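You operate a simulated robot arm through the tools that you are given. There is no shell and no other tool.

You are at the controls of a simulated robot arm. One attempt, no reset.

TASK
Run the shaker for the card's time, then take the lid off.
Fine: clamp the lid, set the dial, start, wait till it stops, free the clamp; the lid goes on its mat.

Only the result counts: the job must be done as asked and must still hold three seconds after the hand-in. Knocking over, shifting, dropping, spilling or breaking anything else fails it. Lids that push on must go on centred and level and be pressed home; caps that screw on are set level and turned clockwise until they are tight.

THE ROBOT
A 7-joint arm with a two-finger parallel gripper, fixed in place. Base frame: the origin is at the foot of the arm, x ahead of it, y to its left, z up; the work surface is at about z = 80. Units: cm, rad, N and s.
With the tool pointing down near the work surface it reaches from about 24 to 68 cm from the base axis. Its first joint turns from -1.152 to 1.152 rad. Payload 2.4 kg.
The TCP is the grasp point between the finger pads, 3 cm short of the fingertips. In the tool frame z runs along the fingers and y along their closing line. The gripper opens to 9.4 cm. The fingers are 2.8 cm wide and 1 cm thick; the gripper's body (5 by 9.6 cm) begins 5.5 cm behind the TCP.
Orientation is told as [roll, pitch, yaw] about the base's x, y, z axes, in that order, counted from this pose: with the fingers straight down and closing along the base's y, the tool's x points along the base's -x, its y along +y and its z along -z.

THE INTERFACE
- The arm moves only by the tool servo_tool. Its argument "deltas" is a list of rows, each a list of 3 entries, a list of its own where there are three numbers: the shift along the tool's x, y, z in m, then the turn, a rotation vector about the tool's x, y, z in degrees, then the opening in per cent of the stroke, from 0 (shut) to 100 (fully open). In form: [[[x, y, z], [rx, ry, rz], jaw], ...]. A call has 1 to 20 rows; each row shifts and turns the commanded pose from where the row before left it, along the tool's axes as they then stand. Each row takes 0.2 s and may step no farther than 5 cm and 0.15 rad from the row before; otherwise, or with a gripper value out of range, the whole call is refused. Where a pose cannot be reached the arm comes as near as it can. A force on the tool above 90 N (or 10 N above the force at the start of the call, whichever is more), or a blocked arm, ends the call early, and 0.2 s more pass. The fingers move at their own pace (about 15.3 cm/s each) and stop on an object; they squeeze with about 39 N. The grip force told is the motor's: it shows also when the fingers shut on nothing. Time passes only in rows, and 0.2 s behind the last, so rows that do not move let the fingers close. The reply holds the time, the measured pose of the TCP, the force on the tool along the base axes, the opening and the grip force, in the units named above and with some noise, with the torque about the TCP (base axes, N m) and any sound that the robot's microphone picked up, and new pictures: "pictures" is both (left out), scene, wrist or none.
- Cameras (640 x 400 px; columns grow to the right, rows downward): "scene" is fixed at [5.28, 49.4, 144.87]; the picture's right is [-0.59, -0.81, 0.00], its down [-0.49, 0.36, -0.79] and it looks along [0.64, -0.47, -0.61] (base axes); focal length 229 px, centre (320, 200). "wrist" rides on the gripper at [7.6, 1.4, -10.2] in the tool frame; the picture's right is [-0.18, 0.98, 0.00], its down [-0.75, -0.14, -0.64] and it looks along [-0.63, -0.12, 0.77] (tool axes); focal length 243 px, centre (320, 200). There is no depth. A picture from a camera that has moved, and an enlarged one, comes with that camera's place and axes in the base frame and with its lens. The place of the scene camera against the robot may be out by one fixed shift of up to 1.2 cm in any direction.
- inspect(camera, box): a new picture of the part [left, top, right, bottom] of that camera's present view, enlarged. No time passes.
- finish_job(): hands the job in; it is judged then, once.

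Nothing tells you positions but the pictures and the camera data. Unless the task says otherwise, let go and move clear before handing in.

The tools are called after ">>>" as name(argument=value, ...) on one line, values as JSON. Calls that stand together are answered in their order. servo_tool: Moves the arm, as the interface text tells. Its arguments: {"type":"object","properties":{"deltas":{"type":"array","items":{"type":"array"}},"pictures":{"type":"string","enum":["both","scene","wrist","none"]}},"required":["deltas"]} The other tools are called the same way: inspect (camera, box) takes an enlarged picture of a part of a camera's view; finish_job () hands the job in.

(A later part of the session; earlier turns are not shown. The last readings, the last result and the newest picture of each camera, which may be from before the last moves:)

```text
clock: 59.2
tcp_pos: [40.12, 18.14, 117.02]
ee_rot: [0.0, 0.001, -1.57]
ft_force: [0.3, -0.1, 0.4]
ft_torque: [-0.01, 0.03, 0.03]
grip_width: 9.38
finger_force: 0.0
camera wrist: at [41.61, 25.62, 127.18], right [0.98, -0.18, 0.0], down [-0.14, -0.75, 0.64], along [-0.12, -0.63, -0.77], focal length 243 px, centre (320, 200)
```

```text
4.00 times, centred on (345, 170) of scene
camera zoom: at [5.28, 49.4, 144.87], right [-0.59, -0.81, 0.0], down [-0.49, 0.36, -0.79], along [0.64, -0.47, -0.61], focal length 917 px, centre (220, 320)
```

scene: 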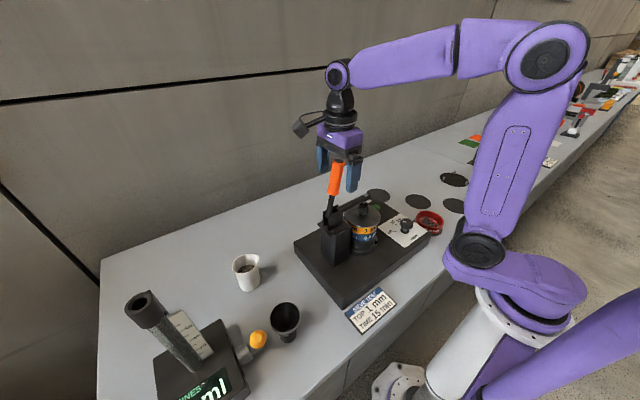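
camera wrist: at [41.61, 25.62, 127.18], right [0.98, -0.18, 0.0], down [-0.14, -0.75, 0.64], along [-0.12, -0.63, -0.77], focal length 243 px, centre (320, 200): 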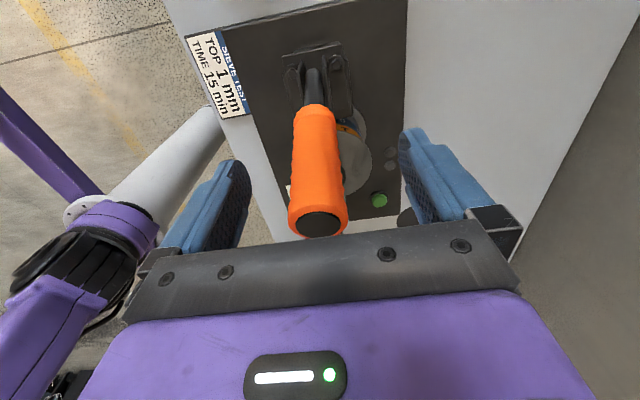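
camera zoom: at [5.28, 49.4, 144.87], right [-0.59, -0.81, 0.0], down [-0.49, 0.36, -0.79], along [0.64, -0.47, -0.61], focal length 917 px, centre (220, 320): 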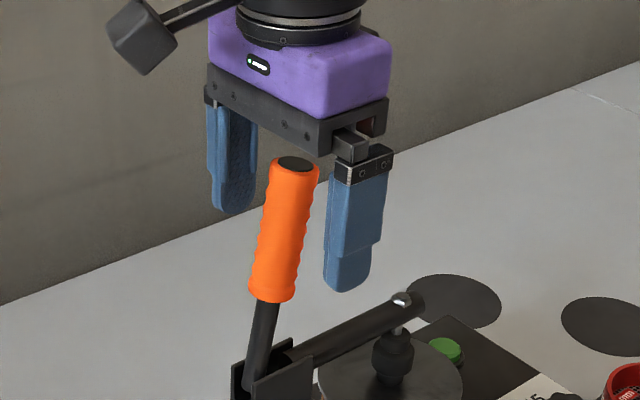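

The handle is well between the fingers. I close on it.

>>> servo_tool(deltas=[[[0, 0, 0], [0, 0, 0], 60], [[0, 0, 0], [0, 0, 0], 10], [[0, 0, 0], [0, 0, 0], 10], [[0, 0, 0], [0, 0, 0], 10]], pictures="none")

```text
clock: 60.2
tcp_pos: [39.95, 18.2, 117.06]
ee_rot: [-0.004, -0.003, -1.571]
ft_force: [-19.3, -1.4, -2.9]
ft_torque: [-0.06, -1.33, -0.27]
grip_width: 2.67
finger_force: 44.8
```

The handle is gripped. I pull it back toward +y along its arc, first 20°.

>>> servo_tool(deltas=[[[0, -0.002, 0], [0, 0, 0], 10], [[0.0111, 0, -0.0013], [0, 0, 0], 10], [[0.0112, 0, -0.0003], [0, 0, 0], 10], [[0.0112, 0, 0.0007], [0, 0, 0], 10], [[0.0111, 0, 0.0016], [0, 0, 0], 10], [[0, 0, 0], [0, 0, 0], 10]], pictures="scene")

>>> inspect(camera="scene", box=[290, 120, 420, 260])

```text
clock: 61.6
tcp_pos: [39.99, 22.75, 117.07]
ee_rot: [0.0, -0.003, -1.57]
ft_force: [0.3, -14.7, 10.5]
ft_torque: [-1.86, 1.02, 0.06]
grip_width: 2.69
finger_force: 45.0
```

scene: 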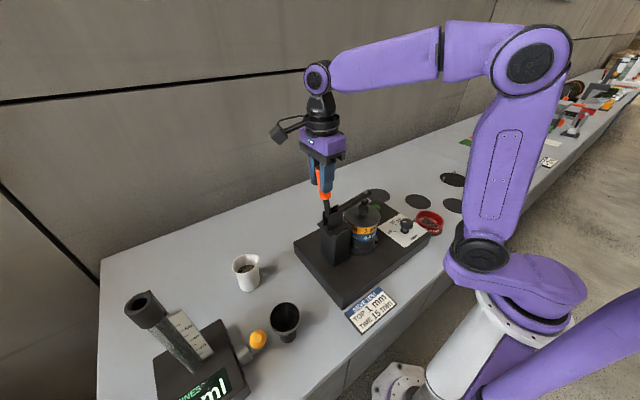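

```text
2.86 times, centred on (355, 190) of scene
camera zoom: at [5.27, 49.36, 144.89], right [-0.59, -0.81, 0.0], down [-0.49, 0.36, -0.79], along [0.64, -0.47, -0.61], focal length 655 px, centre (220, 229)
```

zoom: 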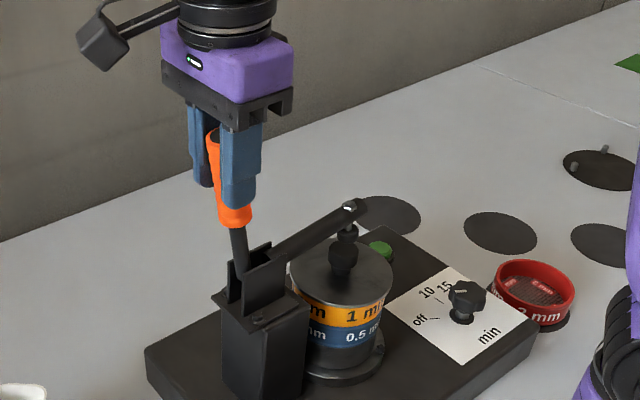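

The arm is lifting off the knob. I continue the pull.

>>> servo_tool(deltas=[[[0.0109, 0, 0.0026], [0, 0, 0], 10], [[0.0106, 0, 0.0036], [0, 0, 0], 10], [[0.0103, 0, 0.0045], [0, 0, 0], 10], [[0.0098, 0, 0.0053], [0, 0, 0], 10], [[0.0093, 0, 0.0062], [0, 0, 0], 10], [[0, 0, 0], [0, 0, 0], 10]], pictures="scene")

>>> inspect(camera="scene", box=[270, 120, 420, 260])

```text
clock: 63.0
tcp_pos: [40.04, 27.77, 115.0]
ee_rot: [0.007, 0.0, -1.571]
ft_force: [15.0, -2.0, 28.0]
ft_torque: [-2.25, 0.23, -0.02]
grip_width: 2.96
finger_force: 45.2
```

scene: 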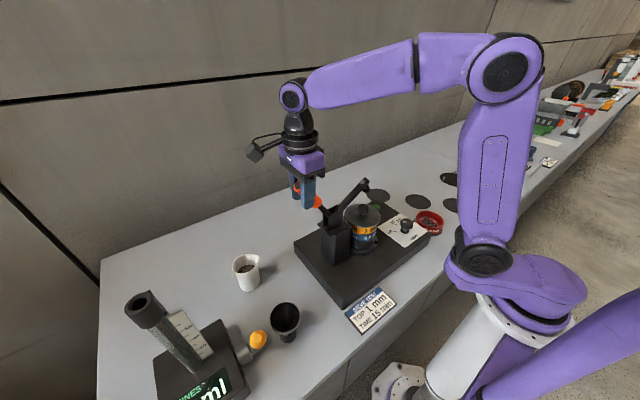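

```text
2.86 times, centred on (345, 190) of scene
camera zoom: at [5.29, 49.38, 144.88], right [-0.59, -0.81, 0.0], down [-0.49, 0.36, -0.79], along [0.64, -0.47, -0.61], focal length 655 px, centre (249, 229)
```

zoom: 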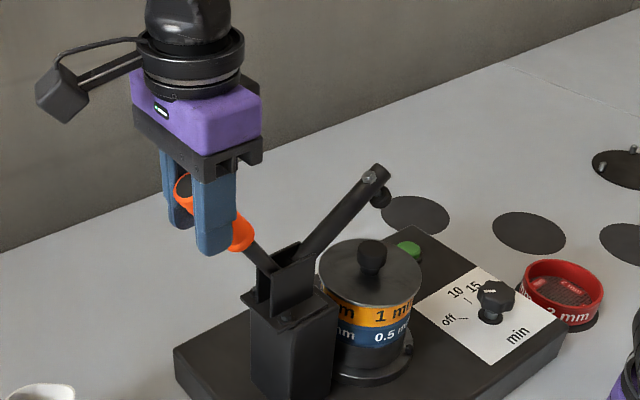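

The clamp arm is more than half raised. I finish the stroke toward the original open position.

>>> servo_tool(deltas=[[[0.0095, 0, 0.0085], [0, 0, 0], 10], [[0.0088, 0, 0.0092], [0, 0, 0], 10], [[0.0078, 0, 0.0098], [0, 0, 0], 10], [[0.0068, 0, 0.01], [0, 0, 0], 10], [[0, 0, 0], [0, 0, 0], 10]], pictures="scene")

>>> inspect(camera="scene", box=[270, 120, 420, 260])

```text
clock: 64.2
tcp_pos: [39.99, 31.34, 111.03]
ee_rot: [0.005, 0.006, -1.569]
ft_force: [17.6, 20.5, 17.8]
ft_torque: [-1.3, 0.51, -0.31]
grip_width: 3.09
finger_force: 45.4
```

scene: 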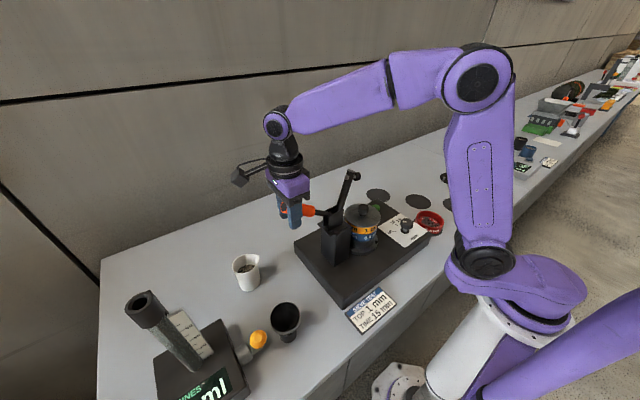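

```text
2.86 times, centred on (345, 190) of scene
camera zoom: at [5.31, 49.46, 144.85], right [-0.59, -0.81, 0.0], down [-0.49, 0.36, -0.79], along [0.64, -0.47, -0.61], focal length 655 px, centre (249, 229)
```

zoom: 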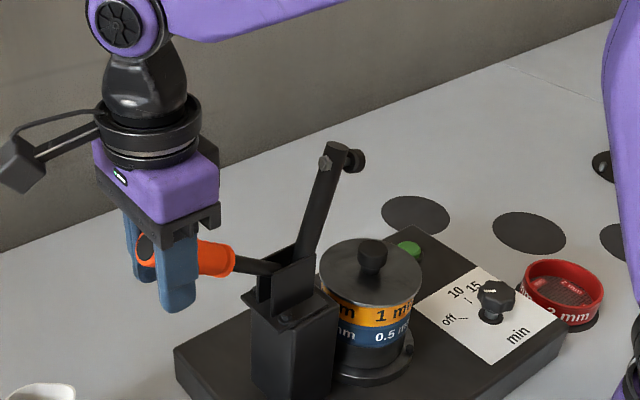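

The arm is almost upright; a few more degrees will bring it to its original place.

>>> servo_tool(deltas=[[[0.003, 0.001, 0.007], [0, 0, 0], 10], [[0.002, 0, 0.007], [0, 0, 0], 10], [[0, 0, 0], [0, 0, 0], 10]], pictures="scene")

>>> inspect(camera="scene", box=[270, 120, 420, 260])

```text
clock: 65.0
tcp_pos: [40.06, 32.14, 109.84]
ee_rot: [0.008, 0.009, -1.566]
ft_force: [2.9, 28.1, 37.2]
ft_torque: [-1.04, 0.28, -0.28]
grip_width: 3.11
finger_force: 45.1
```

scene: 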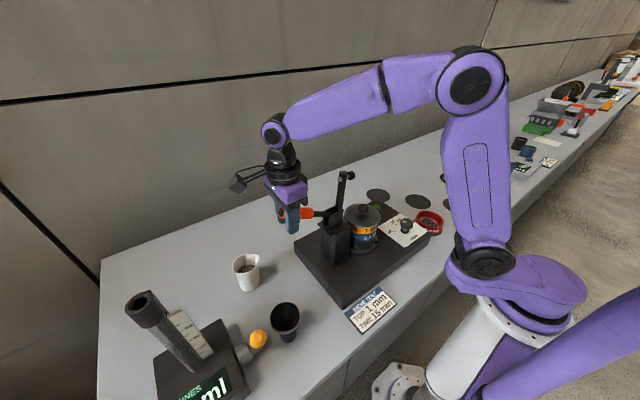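

```text
2.86 times, centred on (345, 190) of scene
camera zoom: at [5.24, 49.46, 144.86], right [-0.59, -0.81, 0.0], down [-0.49, 0.36, -0.79], along [0.64, -0.47, -0.61], focal length 655 px, centre (249, 229)
```

zoom: 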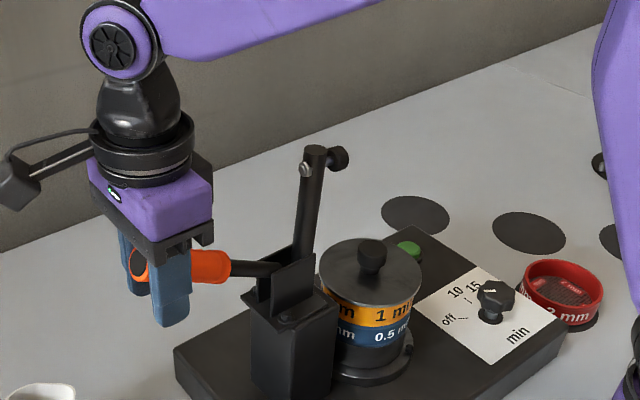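

The clamp is fully open, as at the start. I relieve the load, open the fingers and rise straight up.

>>> servo_tool(deltas=[[[0.003, 0, -0.0035], [0, 0, 0], 10], [[0, 0, 0], [0, 0, 0], 10], [[0, 0, 0], [0, 0, 0], 100], [[0, 0, 0], [0, 0, 0], 100], [[0, 0, 0], [0, 0, 0], 100], [[0, 0, -0.04], [0, 0, 0], 100], [[0, 0, -0.05], [0, 0, 0], 100], [[0, 0, -0.05], [0, 0, 0], 100], [[0, 0, -0.04], [0, 0, 0], 100], [[0, 0, 0], [0, 0, 0], 100]], pictures="both")

>>> inspect(camera="scene", box=[270, 150, 420, 270])

```text
clock: 67.2
tcp_pos: [40.15, 31.76, 128.1]
ee_rot: [0.0, -0.001, -1.573]
ft_force: [-0.9, 0.3, 0.1]
ft_torque: [0.0, 0.0, 0.0]
grip_width: 9.41
finger_force: 0.1
camera wrist: at [41.55, 39.2, 138.33], right [0.98, -0.19, 0.0], down [-0.14, -0.75, 0.64], along [-0.12, -0.63, -0.77], focal length 243 px, centre (320, 200)
```

scene: 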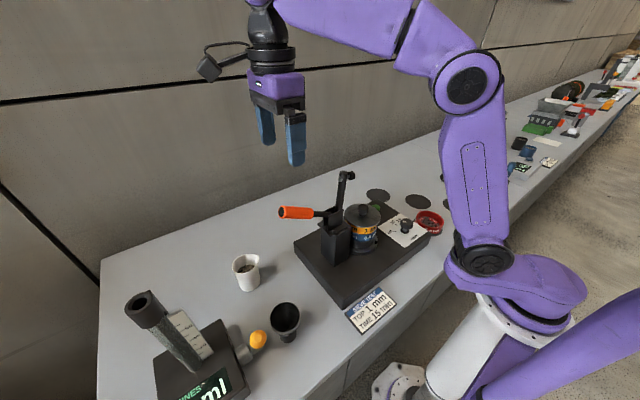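
wrist: 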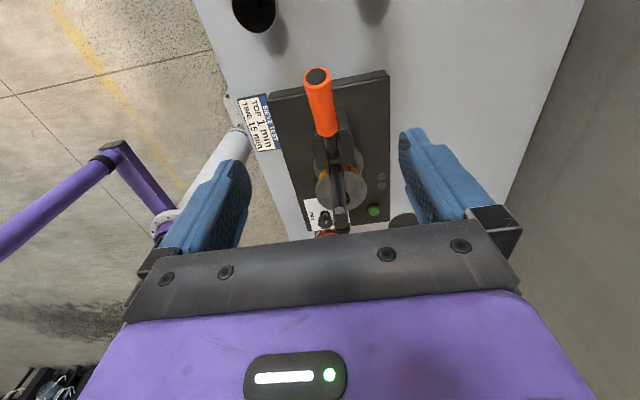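

```text
3.33 times, centred on (345, 210) of scene
camera zoom: at [5.28, 49.4, 144.87], right [-0.59, -0.81, 0.0], down [-0.49, 0.36, -0.79], along [0.64, -0.47, -0.61], focal length 764 px, centre (237, 167)
```

zoom: 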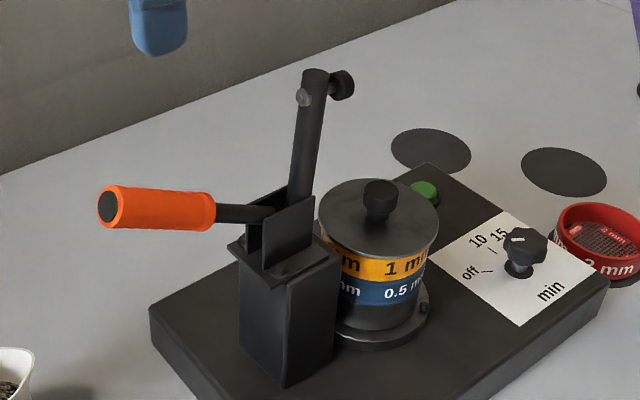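

The clamp is open like at the start and the lid is free. I travel high over it to the lid side and turn the gripper back to yaw 0.

>>> servo_tool(deltas=[[[-0.05, 0, 0], [0, 0, 0], 100], [[-0.05, 0, 0], [0, 0, 0], 100], [[-0.05, 0, 0], [0, 0, 0], 100], [[-0.05, 0, 0], [0, 0, 0], 100], [[-0.05, 0, 0], [0, 0, 0], 100], [[-0.015, 0.03, 0], [0, 0, 0], 100], [[0, 0.03, 0], [0, 0, 0], 100], [[0, 0, 0], [0, 0, -8.2], 100], [[0, 0, 0], [0, 0, -8.2], 100], [[0, 0, 0], [0, 0, -8.2], 100], [[0, 0, 0], [0, 0, -8.2], 100], [[0, 0, 0], [0, 0, -8.2], 100], [[0, 0, 0], [0, 0, -8.2], 100], [[0, 0, 0], [0, 0, -8.2], 100], [[0, 0, 0], [0, 0, -8.2], 100], [[0, 0, 0], [0, 0, -8.2], 100], [[0, 0, 0], [0, 0, -8.2], 100], [[0, 0, 0], [0, 0, -8.1], 100], [[0, 0, 0], [0, 0, 0], 100]], pictures="both")

>>> inspect(camera="wrist", box=[240, 0, 440, 125])

```text
clock: 71.2
tcp_pos: [46.0, 5.29, 127.97]
ee_rot: [0.0, 0.0, 0.005]
ft_force: [0.1, 0.5, -0.1]
ft_torque: [-0.01, 0.04, 0.01]
grip_width: 9.41
finger_force: 0.1
camera wrist: at [38.44, 6.68, 138.17], right [0.18, 0.98, 0.0], down [0.75, -0.14, 0.64], along [0.63, -0.12, -0.77], focal length 243 px, centre (320, 200)
```

scene: 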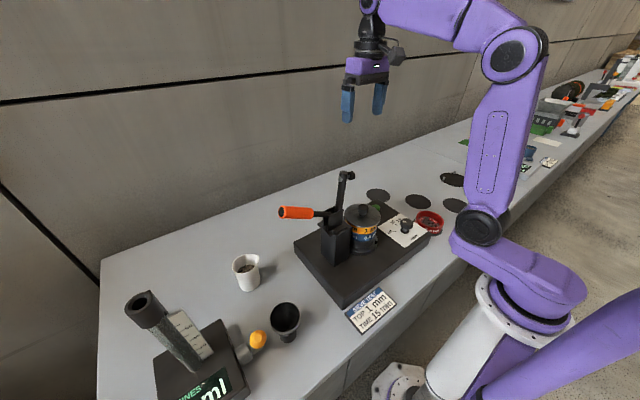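
wrist: 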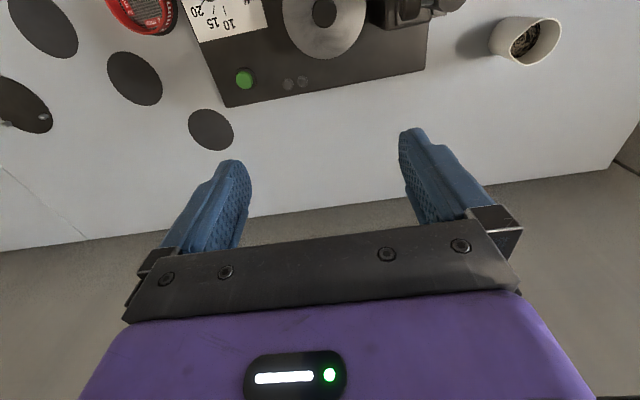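

```text
3.20 times, centred on (340, 62) of wrist
camera zoom: at [38.44, 6.68, 138.17], right [0.18, 0.98, 0.0], down [0.75, -0.14, 0.64], along [0.63, -0.12, -0.77], focal length 776 px, centre (256, 640)
```

zoom: 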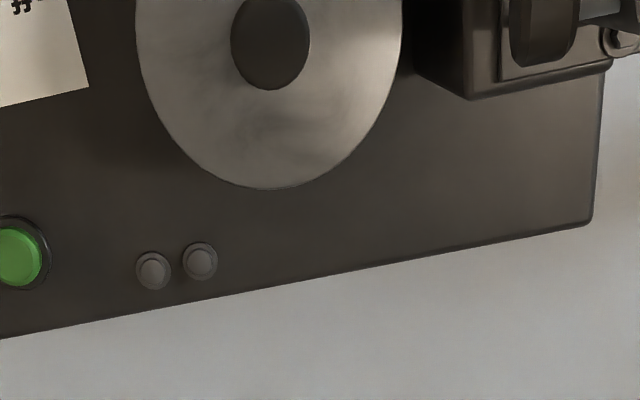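

The lid knob's centre is at (40.0, 6.94), about 3.1 cm wide with its top near z = 100; the lid plate is at about 97.4 and is 11 cm across. I go above it, opening the fingers only part way.

>>> servo_tool(deltas=[[[0.03, 0.0085, 0], [0, 0, 0], 70], [[0.03, 0.008, 0], [0, 0, 0], 70], [[0, 0, 0.05], [0, 0, 0], 70], [[0, 0, 0.05], [0, 0, 0], 70], [[0, 0, 0.05], [0, 0, 0], 70], [[0, 0, 0.05], [0, 0, 0], 70], [[0, 0, 0.03], [0, 0, 0], 70], [[0, 0, 0], [0, 0, 0], 70]], pictures="both")

>>> inspect(camera="scene", box=[300, 140, 440, 260])

>>> inspect(camera="wrist", box=[220, 110, 420, 240])

```text
clock: 73.0
tcp_pos: [39.82, 6.8, 104.79]
ee_rot: [0.001, 0.0, 0.002]
ft_force: [0.5, 0.5, 0.4]
ft_torque: [0.0, 0.02, -0.01]
grip_width: 6.57
finger_force: 0.1
camera wrist: at [32.37, 8.16, 114.94], right [0.18, 0.98, 0.0], down [0.75, -0.14, 0.64], along [0.63, -0.12, -0.77], focal length 243 px, centre (320, 200)
```

scene: 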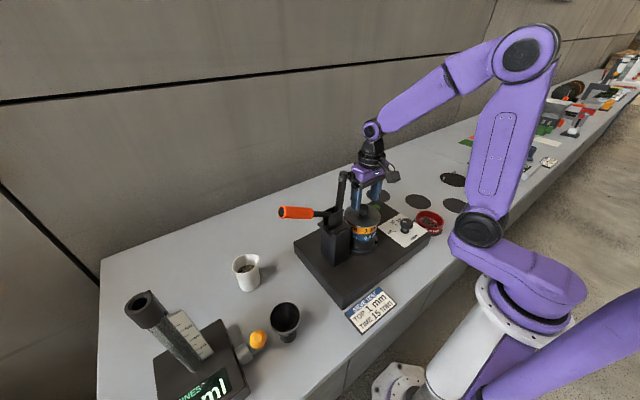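
wrist: 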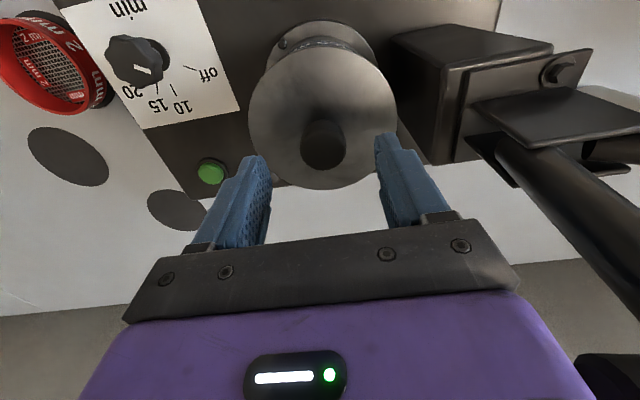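

```text
3.33 times, centred on (370, 200) of scene
camera zoom: at [5.28, 49.4, 144.87], right [-0.59, -0.81, 0.0], down [-0.49, 0.36, -0.79], along [0.64, -0.47, -0.61], focal length 764 px, centre (153, 200)
```

zoom: 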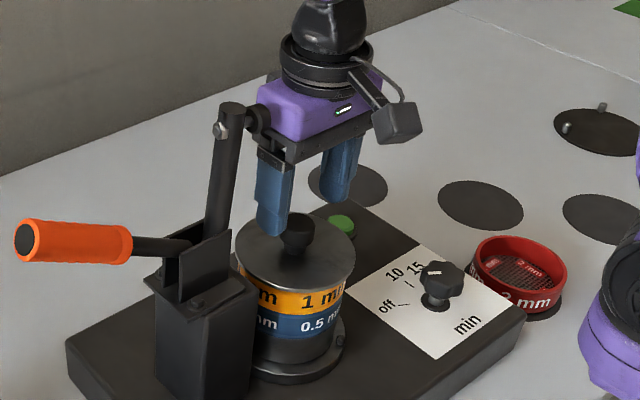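

```text
3.08 times, centred on (320, 175) of wrist
camera zoom: at [32.37, 8.16, 114.94], right [0.18, 0.98, 0.0], down [0.75, -0.14, 0.64], along [0.63, -0.12, -0.77], focal length 746 px, centre (320, 277)
```

zoom: 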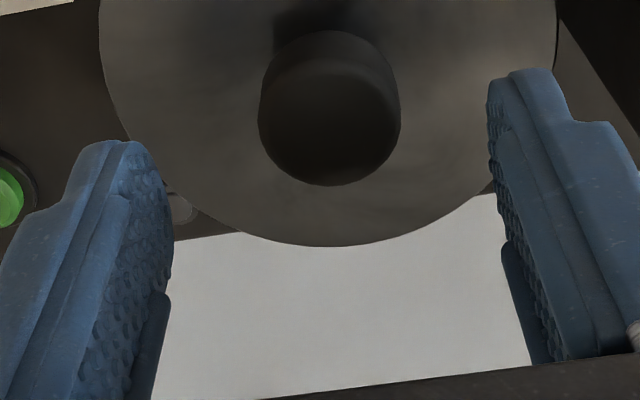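

The knob is between the fingers and the body clears the raised clamp by about 2 cm. I descend so that the fingertips stop just above the lid plate.

>>> servo_tool(deltas=[[[-0.002, 0.001, 0.015], [0, 0, 0], 70], [[0, 0, 0.01], [0, 0, 0], 70], [[0, 0, 0.006], [0, 0, 0], 70], [[0, 0, 0.003], [0, 0, 0], 70], [[0, 0, 0], [0, 0, 0], 70]], pictures="both")

>>> inspect(camera="scene", box=[310, 160, 410, 240])

>>> inspect(camera="wrist", box=[220, 110, 420, 240])

```text
clock: 74.2
tcp_pos: [40.19, 7.08, 101.56]
ee_rot: [0.0, -0.001, 0.0]
ft_force: [0.4, -0.4, -0.4]
ft_torque: [-0.02, 0.03, 0.02]
grip_width: 6.59
finger_force: 0.0
camera wrist: at [32.6, 8.39, 111.71], right [0.18, 0.98, 0.0], down [0.75, -0.14, 0.64], along [0.63, -0.12, -0.77], focal length 243 px, centre (320, 200)
```

scene: 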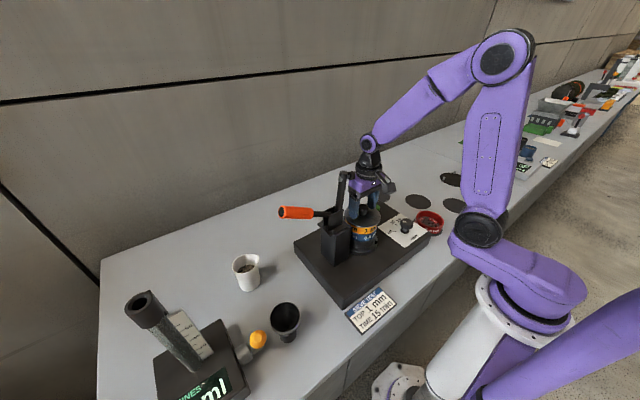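
wrist: 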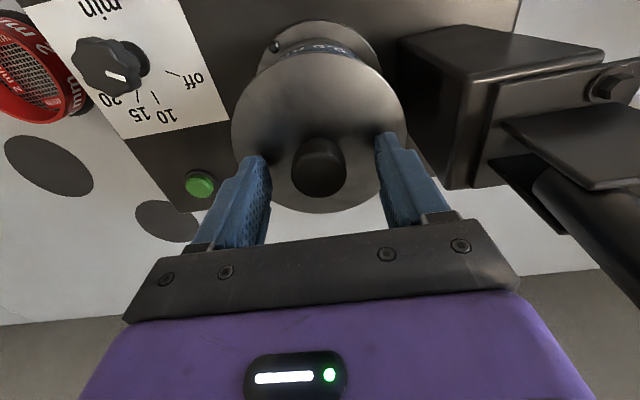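

```text
5.00 times, centred on (360, 200) of scene
camera zoom: at [5.28, 49.4, 144.87], right [-0.59, -0.81, 0.0], down [-0.49, 0.36, -0.79], along [0.64, -0.47, -0.61], focal length 1146 px, centre (120, 200)
```

zoom: 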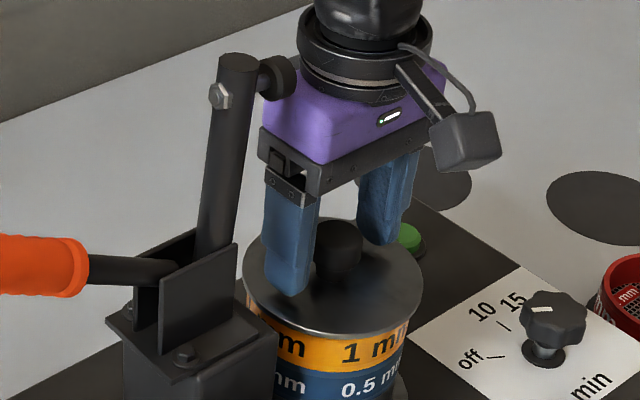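

```text
3.08 times, centred on (320, 175) of wrist
camera zoom: at [32.6, 8.39, 111.71], right [0.18, 0.98, 0.0], down [0.75, -0.14, 0.64], along [0.63, -0.12, -0.77], focal length 746 px, centre (320, 277)
```

zoom: 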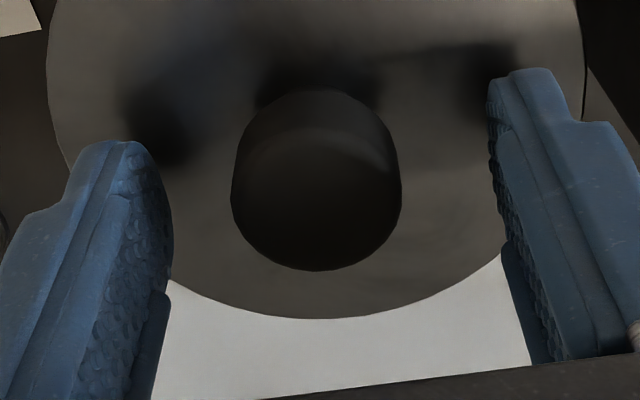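

The knob centre shows at (40.0, 6.93). I trim 1.5 mm, go 3 mm lower, and close on the knob.

>>> servo_tool(deltas=[[[0.0018, -0.0015, 0.003], [0, 0, 0], 70], [[0, 0, 0], [0, 0, 0], 70], [[0, 0, 0], [0, 0, 0], 45], [[0, 0, 0], [0, 0, 0], 10], [[0, 0, 0], [0, 0, 0], 10], [[0, 0, 0], [0, 0, 0], 10]], pictures="both")

>>> inspect(camera="scene", box=[310, 160, 410, 240])

```text
clock: 75.6
tcp_pos: [40.06, 6.88, 101.29]
ee_rot: [0.0, 0.001, 0.002]
ft_force: [-0.2, -0.2, 2.7]
ft_torque: [-0.14, -0.02, 0.03]
grip_width: 2.97
finger_force: 38.6
camera wrist: at [32.49, 8.2, 111.46], right [0.18, 0.98, 0.0], down [0.75, -0.14, 0.64], along [0.63, -0.12, -0.77], focal length 243 px, centre (320, 200)
```

scene: 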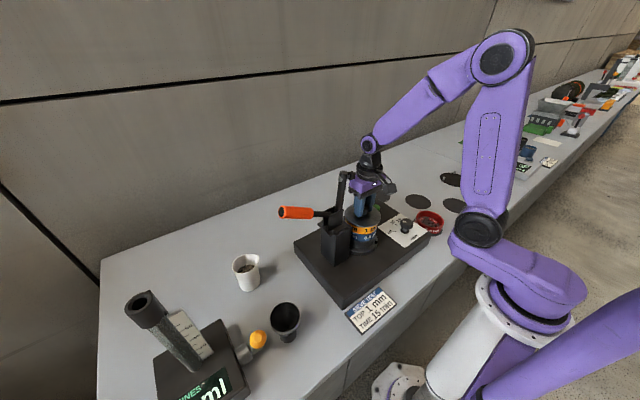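
wrist: 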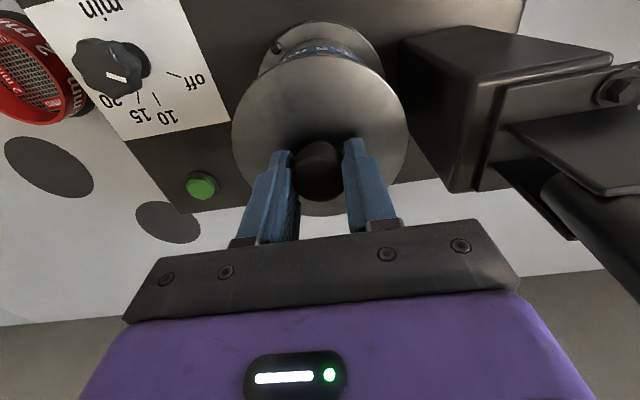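

```text
5.00 times, centred on (360, 200) of scene
camera zoom: at [5.28, 49.41, 144.87], right [-0.59, -0.81, 0.0], down [-0.49, 0.36, -0.79], along [0.64, -0.47, -0.61], focal length 1146 px, centre (120, 200)
```

zoom: 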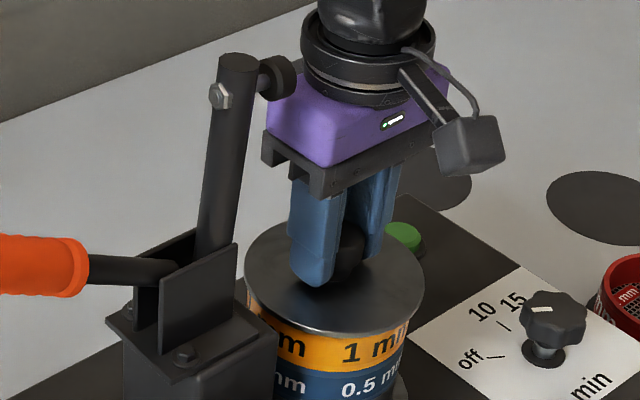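

The knob is held (2.97 cm). I lift slowly and check the lid comes off cleanly without the sieves.

>>> servo_tool(deltas=[[[0, 0, -0.004], [0, 0, 0], 10], [[0, 0, -0.006], [0, 0, 0], 10], [[0, 0, -0.01], [0, 0, 0], 10], [[0, 0, -0.01], [0, 0, 0], 10], [[0, 0, -0.01], [0, 0, 0], 10], [[0, 0, 0], [0, 0, 0], 10]], pictures="both")

>>> inspect(camera="scene", box=[300, 150, 420, 250])

```text
clock: 77.0
tcp_pos: [40.1, 6.97, 105.19]
ee_rot: [0.0, 0.002, 0.003]
ft_force: [0.6, 0.7, -0.9]
ft_torque: [0.0, 0.0, 0.04]
grip_width: 3.0
finger_force: 39.1
camera wrist: at [32.43, 8.28, 115.43], right [0.18, 0.98, 0.0], down [0.75, -0.14, 0.64], along [0.63, -0.12, -0.77], focal length 243 px, centre (320, 200)
```

scene: 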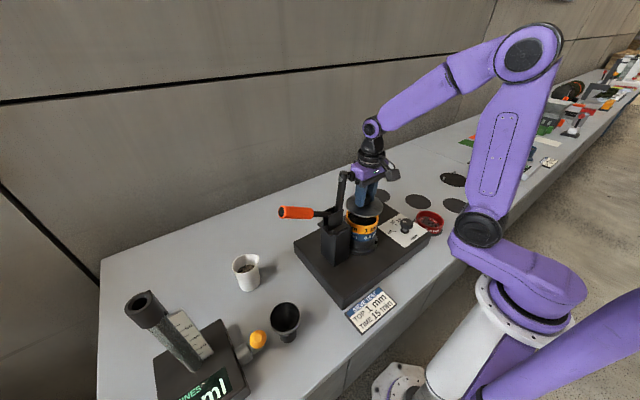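
wrist: 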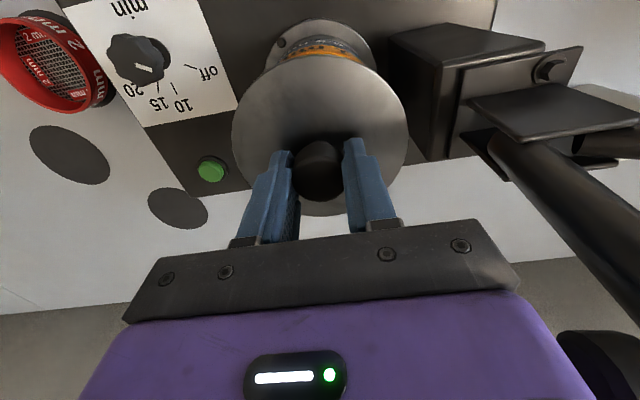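

```text
4.00 times, centred on (360, 200) of scene
camera zoom: at [5.28, 49.4, 144.87], right [-0.59, -0.81, 0.0], down [-0.49, 0.36, -0.79], along [0.64, -0.47, -0.61], focal length 917 px, centre (160, 200)
```

zoom: 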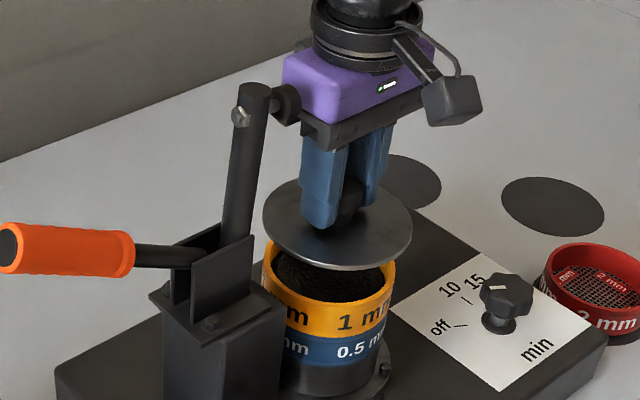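

The lid came off cleanly and the sample in the orange sieve is undisturbed. I lift a bit more, move away toward -y, and look at the mats again.

>>> servo_tool(deltas=[[[0, 0, -0.02], [0, 0, 0], 10], [[0, 0, -0.02], [0, 0, 0], 10], [[0, -0.03, 0], [0, 0, 0], 10], [[0, -0.04, 0], [0, 0, 0], 10], [[0, -0.04, 0], [0, 0, 0], 10], [[0, -0.04, 0], [0, 0, 0], 10], [[0, -0.04, -0.01], [0, 0, 0], 10], [[0, -0.03, -0.01], [0, 0, 0], 10], [[0, 0, 0], [0, 0, 0], 10]], pictures="both")

>>> inspect(camera="wrist", box=[0, 0, 260, 220])

>>> inspect(camera="scene", box=[300, 150, 480, 260])

```text
clock: 79.0
tcp_pos: [39.87, -15.16, 111.37]
ee_rot: [0.0, -0.002, 0.002]
ft_force: [0.2, 0.0, -1.7]
ft_torque: [0.01, -0.02, -0.02]
grip_width: 3.0
finger_force: 38.9
camera wrist: at [32.29, -13.75, 121.5], right [0.18, 0.98, 0.0], down [0.75, -0.14, 0.64], along [0.63, -0.12, -0.77], focal length 243 px, centre (320, 200)
```

scene: 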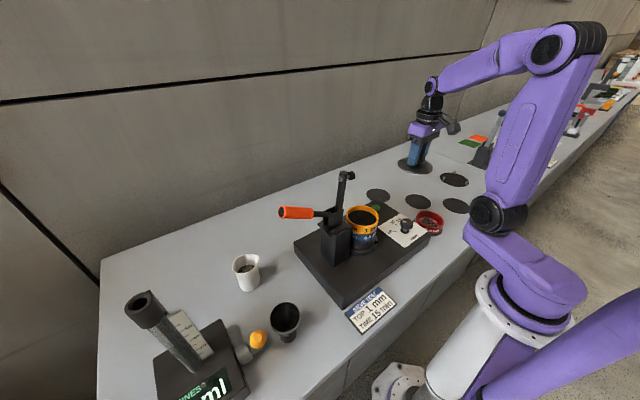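
wrist: 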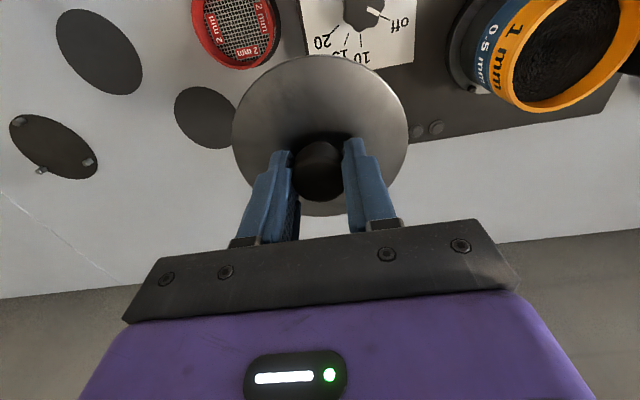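

```text
1.82 times, centred on (130, 110) of wrist
camera zoom: at [32.29, -13.75, 121.5], right [0.18, 0.98, 0.0], down [0.75, -0.14, 0.64], along [0.63, -0.12, -0.77], focal length 441 px, centre (666, 364)
```

zoom: 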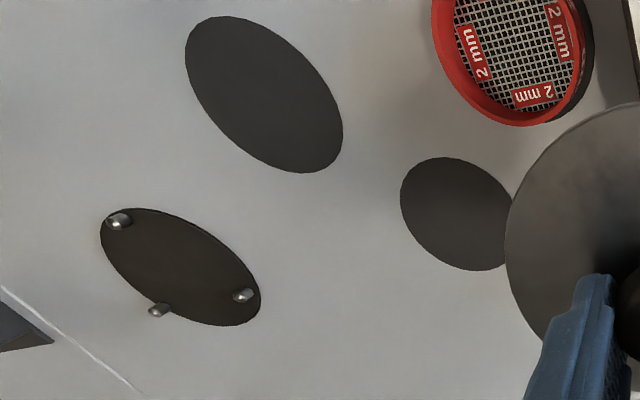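

```text
3.56 times, centred on (390, 205) of scene
camera zoom: at [5.28, 49.4, 144.87], right [-0.59, -0.81, 0.0], down [-0.49, 0.36, -0.79], along [0.64, -0.47, -0.61], focal length 815 px, centre (71, 182)
```

zoom: 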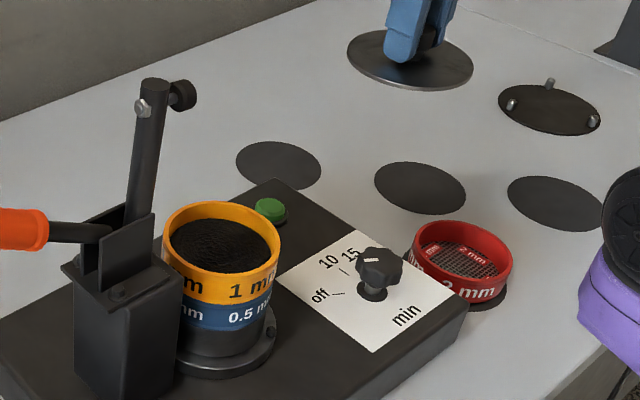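

The stack is open with the sample in place, and the lid hangs level in the gripper. I'll use the free mat nearest the shaker, centred at about (58.9, -25.0). I move above it.

>>> servo_tool(deltas=[[[-0.038, -0.0198, 0], [0, 0, 0], 10], [[-0.038, -0.0198, 0], [0, 0, 0], 10], [[-0.038, -0.0198, 0], [0, 0, 0], 10], [[-0.038, -0.0198, 0], [0, 0, 0], 10], [[-0.038, -0.0198, 0], [0, 0, 0], 10], [[0, 0, 0.04], [0, 0, 0], 10], [[0, 0, 0.04], [0, 0, 0], 10], [[0, 0, 0.04], [0, 0, 0], 10], [[0, 0, 0], [0, 0, 0], 10]], pictures="both")

>>> inspect(camera="wrist", box=[200, 40, 440, 230])

>>> inspect(camera="scene", box=[330, 130, 480, 250])

```text
clock: 81.0
tcp_pos: [58.98, -24.9, 99.05]
ee_rot: [-0.001, -0.002, 0.002]
ft_force: [-0.3, 0.0, -1.4]
ft_torque: [-0.01, -0.01, 0.01]
grip_width: 2.98
finger_force: 39.5
camera wrist: at [51.36, -23.54, 109.29], right [0.18, 0.98, 0.0], down [0.75, -0.14, 0.64], along [0.63, -0.12, -0.77], focal length 243 px, centre (320, 200)
```

scene: 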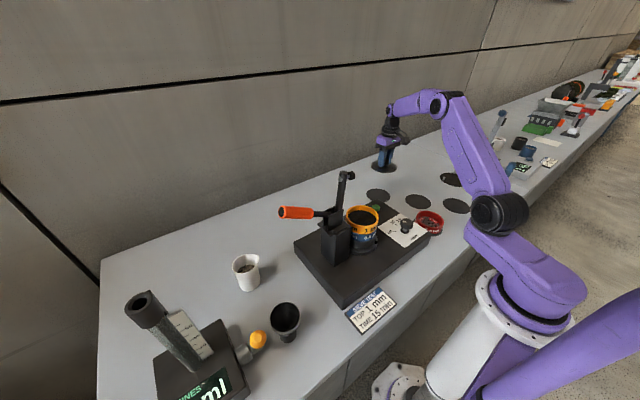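
wrist: 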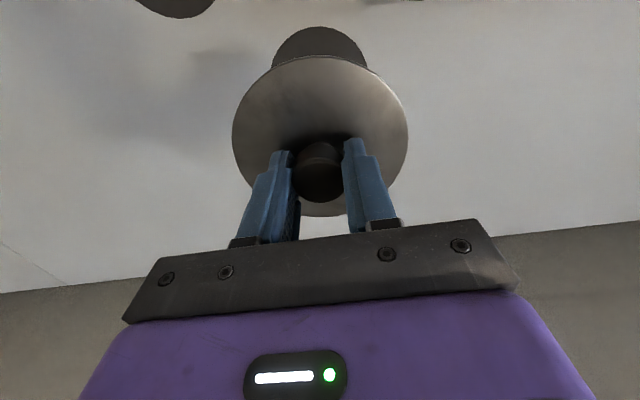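

```text
2.11 times, centred on (320, 135) of wrist
camera zoom: at [51.36, -23.54, 109.29], right [0.18, 0.98, 0.0], down [0.75, -0.14, 0.64], along [0.63, -0.12, -0.77], focal length 511 px, centre (320, 337)
```

zoom: 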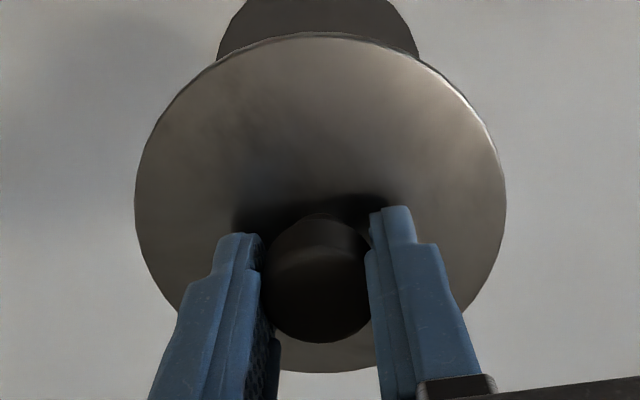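

```text
3.33 times, centred on (405, 190) of scene
camera zoom: at [5.28, 49.4, 144.87], right [-0.59, -0.81, 0.0], down [-0.49, 0.36, -0.79], along [0.64, -0.47, -0.61], focal length 764 px, centre (37, 233)
```

zoom: 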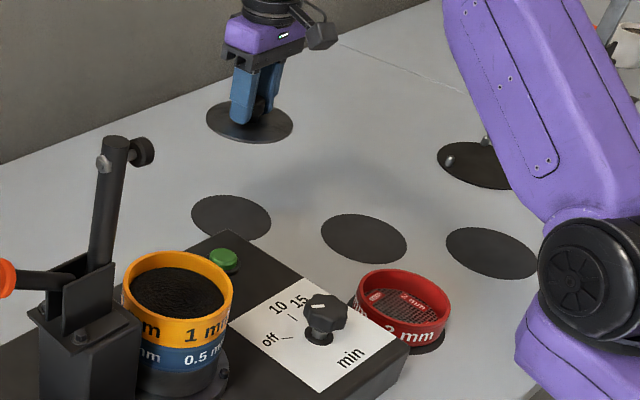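

The visible mat edge confirms its centre at (59.0, -25.05), right under the lid. I trim 2 mm in y and descend to just above it.

>>> servo_tool(deltas=[[[0, -0.002, 0.03], [0, 0, 0], 10], [[0, 0, 0.04], [0, 0, 0], 10], [[0, 0, 0.03], [0, 0, 0], 10], [[0, 0, 0.02], [0, 0, 0], 10], [[0, 0, 0.008], [0, 0, 0], 10], [[0, 0, 0], [0, 0, 0], 10]], pictures="both")

>>> inspect(camera="scene", box=[340, 140, 440, 220])

```text
clock: 82.4
tcp_pos: [59.09, -25.21, 86.36]
ee_rot: [0.001, -0.001, 0.004]
ft_force: [0.2, -0.1, -1.2]
ft_torque: [-0.02, 0.03, -0.02]
grip_width: 2.98
finger_force: 38.7
camera wrist: at [51.43, -23.76, 96.6], right [0.18, 0.98, 0.0], down [0.75, -0.14, 0.64], along [0.63, -0.12, -0.77], focal length 243 px, centre (320, 200)
```

scene: 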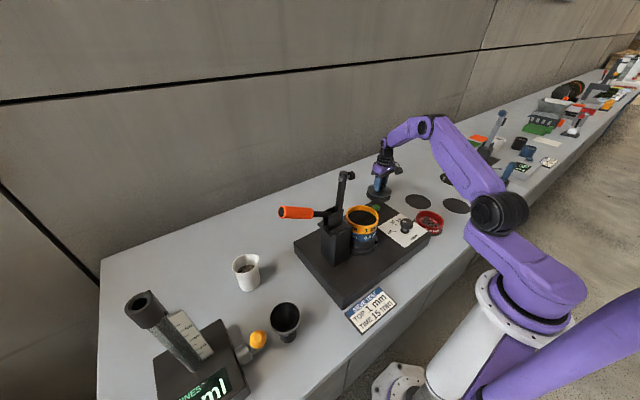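
wrist: 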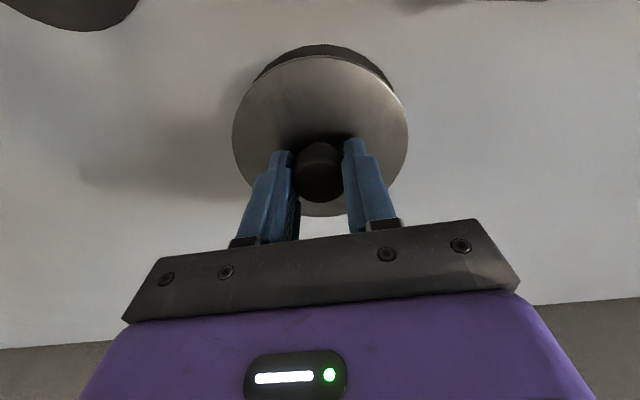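

```text
5.00 times, centred on (390, 180) of scene
camera zoom: at [5.28, 49.4, 144.87], right [-0.59, -0.81, 0.0], down [-0.49, 0.36, -0.79], along [0.64, -0.47, -0.61], focal length 1146 px, centre (-30, 300)
```

zoom: 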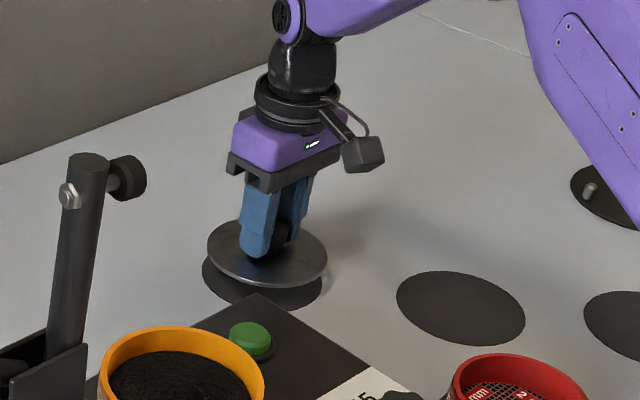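

The lid is well centred, about 1.5 cm above the mat. I lower in 2–3 mm steps and watch for contact.

>>> servo_tool(deltas=[[[0, 0, 0.004], [0, 0, 0], 10], [[0, 0, 0.004], [0, 0, 0], 10], [[0, 0, 0.003], [0, 0, 0], 10]], pictures="none")

```text
clock: 83.2
tcp_pos: [59.09, -25.18, 85.36]
ee_rot: [0.0, 0.002, 0.002]
ft_force: [0.1, 0.0, -1.7]
ft_torque: [-0.01, 0.02, 0.05]
grip_width: 3.0
finger_force: 38.9
```

No contact yet at z = 85.4. I go on in 2 mm steps.

>>> servo_tool(deltas=[[[0, 0, 0.002], [0, 0, 0], 10], [[0, 0, 0.002], [0, 0, 0], 10], [[0, 0, 0.002], [0, 0, 0], 10]], pictures="wrist")

```text
clock: 84.0
tcp_pos: [58.88, -25.12, 84.73]
ee_rot: [0.001, -0.001, 0.001]
ft_force: [0.7, -0.1, -0.7]
ft_torque: [-0.03, 0.01, 0.0]
grip_width: 2.99
finger_force: 39.7
camera wrist: at [51.42, -23.8, 94.98], right [0.18, 0.98, 0.0], down [0.75, -0.14, 0.64], along [0.63, -0.12, -0.77], focal length 243 px, centre (320, 200)
```

wrist: 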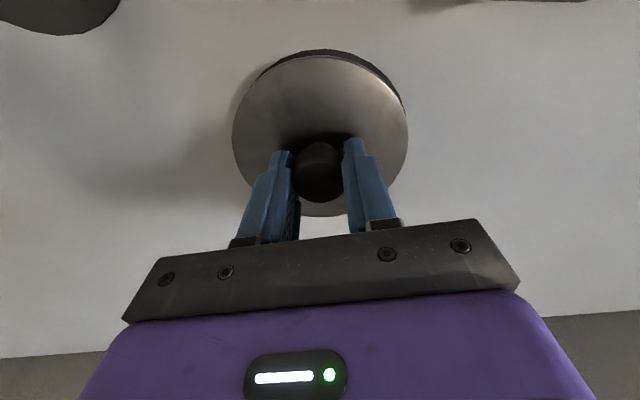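

Almost there; the dark edge shows slightly more on the +y side, so I trim 1 mm that way and continue down in 2 mm steps.

>>> servo_tool(deltas=[[[0, 0.0015, 0.001], [0, 0, 0], 10], [[0, 0, 0.002], [0, 0, 0], 10], [[0, 0, 0.0015], [0, 0, 0], 10]], pictures="none")

```text
clock: 84.8
tcp_pos: [59.11, -25.02, 84.54]
ee_rot: [-0.001, -0.002, 0.003]
ft_force: [-6.5, 4.4, 21.5]
ft_torque: [0.08, 0.39, -0.03]
grip_width: 2.99
finger_force: 38.9
```

The lid touches the mat (21 N). I ease the load, then open the fingers in place.

>>> servo_tool(deltas=[[[0, 0, -0.0018], [0, 0, 0], 10], [[0, 0, 0], [0, 0, 0], 10]], pictures="none")

```text
clock: 85.4
tcp_pos: [59.22, -24.88, 84.49]
ee_rot: [-0.003, -0.004, 0.001]
ft_force: [0.1, 3.2, 16.0]
ft_torque: [0.02, -0.01, -0.03]
grip_width: 3.01
finger_force: 38.8
```

Still 16 N on it; I ease a bit more.

>>> servo_tool(deltas=[[[0, 0, -0.0015], [0, 0, 0], 10], [[0, 0, 0], [0, 0, 0], 10]], pictures="both")

>>> inspect(camera="scene", box=[340, 140, 440, 220])

>>> inspect(camera="wrist", box=[200, 30, 440, 220])

```text
clock: 86.0
tcp_pos: [58.9, -24.94, 84.5]
ee_rot: [0.0, 0.002, 0.001]
ft_force: [2.2, -0.5, 3.4]
ft_torque: [-0.07, -0.21, -0.01]
grip_width: 3.0
finger_force: 39.1
camera wrist: at [51.36, -23.66, 94.75], right [0.18, 0.98, 0.0], down [0.75, -0.14, 0.64], along [0.63, -0.12, -0.77], focal length 243 px, centre (320, 200)
```

scene: 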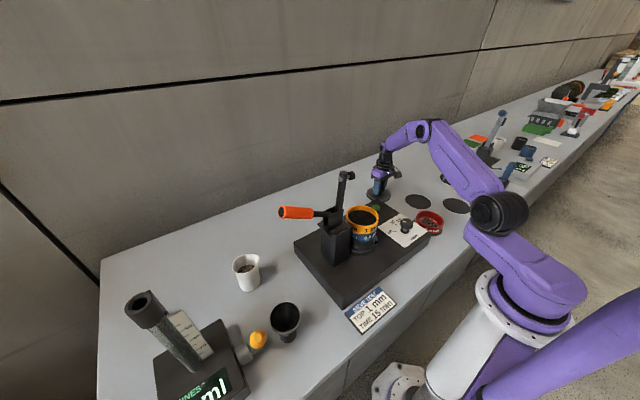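
wrist: 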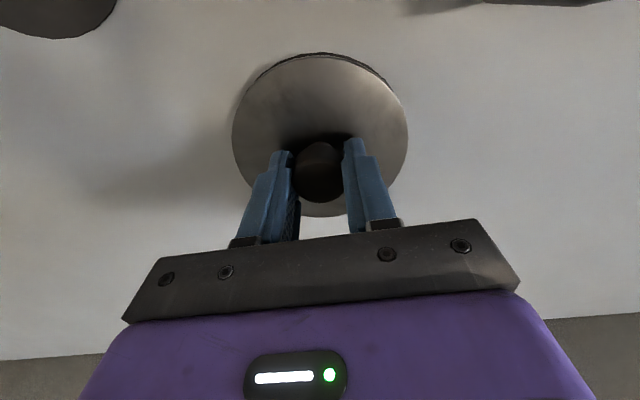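

```text
5.00 times, centred on (390, 180) of scene
camera zoom: at [5.28, 49.41, 144.87], right [-0.59, -0.81, 0.0], down [-0.49, 0.36, -0.79], along [0.64, -0.47, -0.61], focal length 1146 px, centre (-30, 300)
```

zoom: 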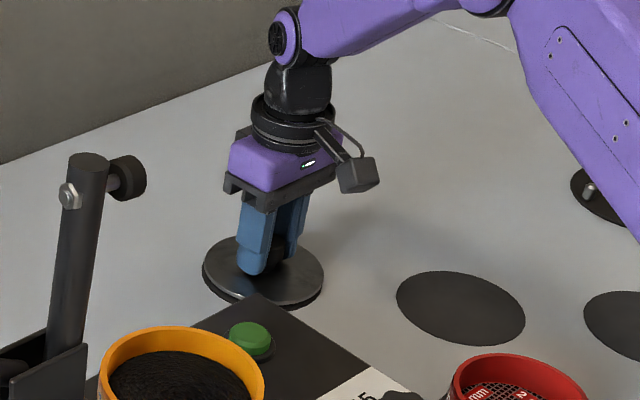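

```text
2.11 times, centred on (320, 125) of wrist
camera zoom: at [51.36, -23.66, 94.75], right [0.18, 0.98, 0.0], down [0.75, -0.14, 0.64], along [0.63, -0.12, -0.77], focal length 511 px, centre (320, 358)
```

zoom: 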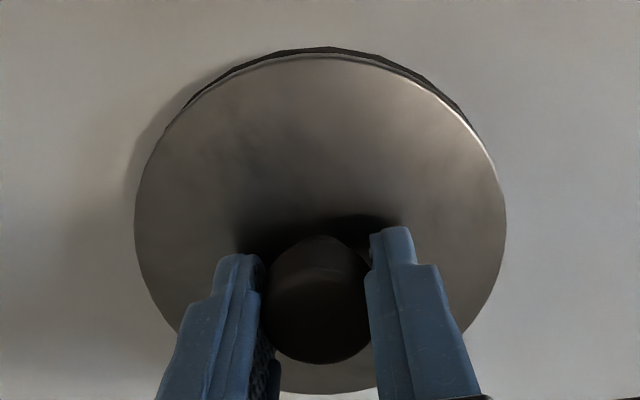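

The lid sits flat and centred on the mat. I open the fingers and lift straight up.

>>> servo_tool(deltas=[[[0, 0, 0], [0, 0, 0], 45], [[0, 0, 0], [0, 0, 0], 70], [[0, 0, 0], [0, 0, 0], 70], [[0, 0, -0.02], [0, 0, 0], 70], [[0, 0, -0.04], [0, 0, 0], 70], [[0, 0, -0.05], [0, 0, 0], 70], [[0, 0, -0.05], [0, 0, 0], 70], [[0, 0, 0], [0, 0, 0], 70]], pictures="both")

>>> inspect(camera="wrist", box=[200, 0, 440, 200])

>>> inspect(camera="scene", box=[290, 150, 480, 270])

```text
clock: 87.8
tcp_pos: [58.87, -24.85, 100.76]
ee_rot: [0.0, 0.0, 0.002]
ft_force: [-0.6, -0.6, 0.2]
ft_torque: [0.0, 0.02, 0.03]
grip_width: 6.56
finger_force: 0.0
camera wrist: at [51.23, -23.48, 110.98], right [0.18, 0.98, 0.0], down [0.75, -0.14, 0.64], along [0.63, -0.12, -0.77], focal length 243 px, centre (320, 200)
```

scene: 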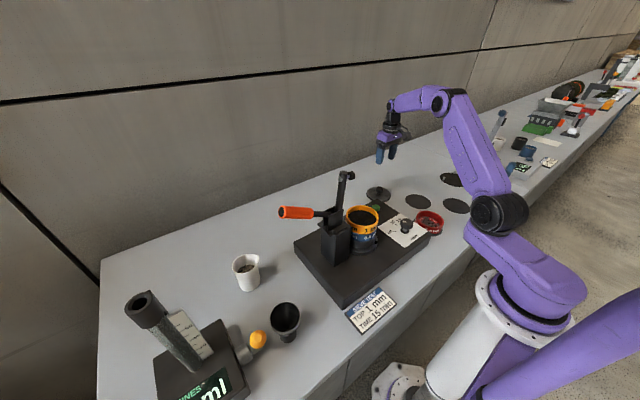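
wrist: 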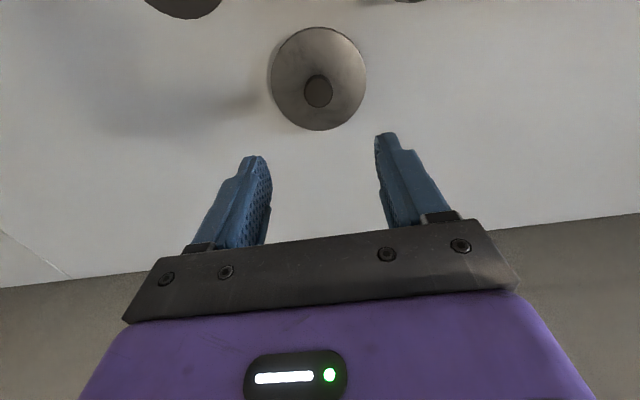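

```text
2.00 times, centred on (320, 100) of wrist
camera zoom: at [51.23, -23.48, 110.98], right [0.18, 0.98, 0.0], down [0.75, -0.14, 0.64], along [0.63, -0.12, -0.77], focal length 485 px, centre (320, 400)
```

zoom: 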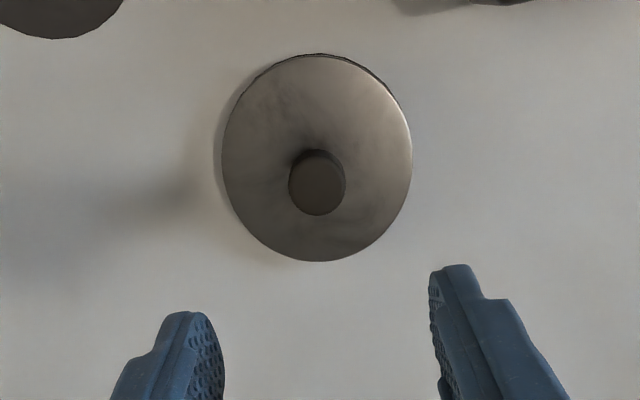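

```text
3.33 times, centred on (385, 210) of scene
camera zoom: at [5.28, 49.4, 144.87], right [-0.59, -0.81, 0.0], down [-0.49, 0.36, -0.79], along [0.64, -0.47, -0.61], focal length 764 px, centre (103, 167)
```

zoom: 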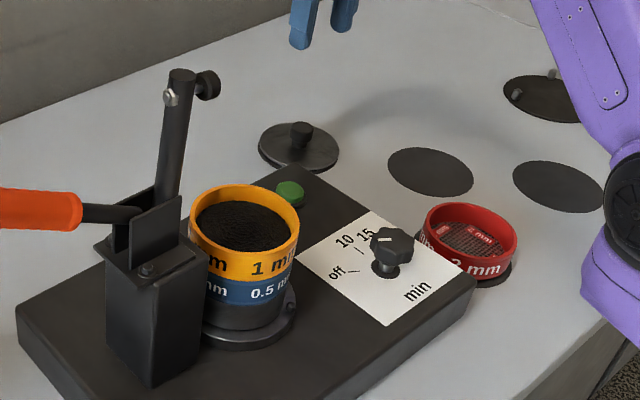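

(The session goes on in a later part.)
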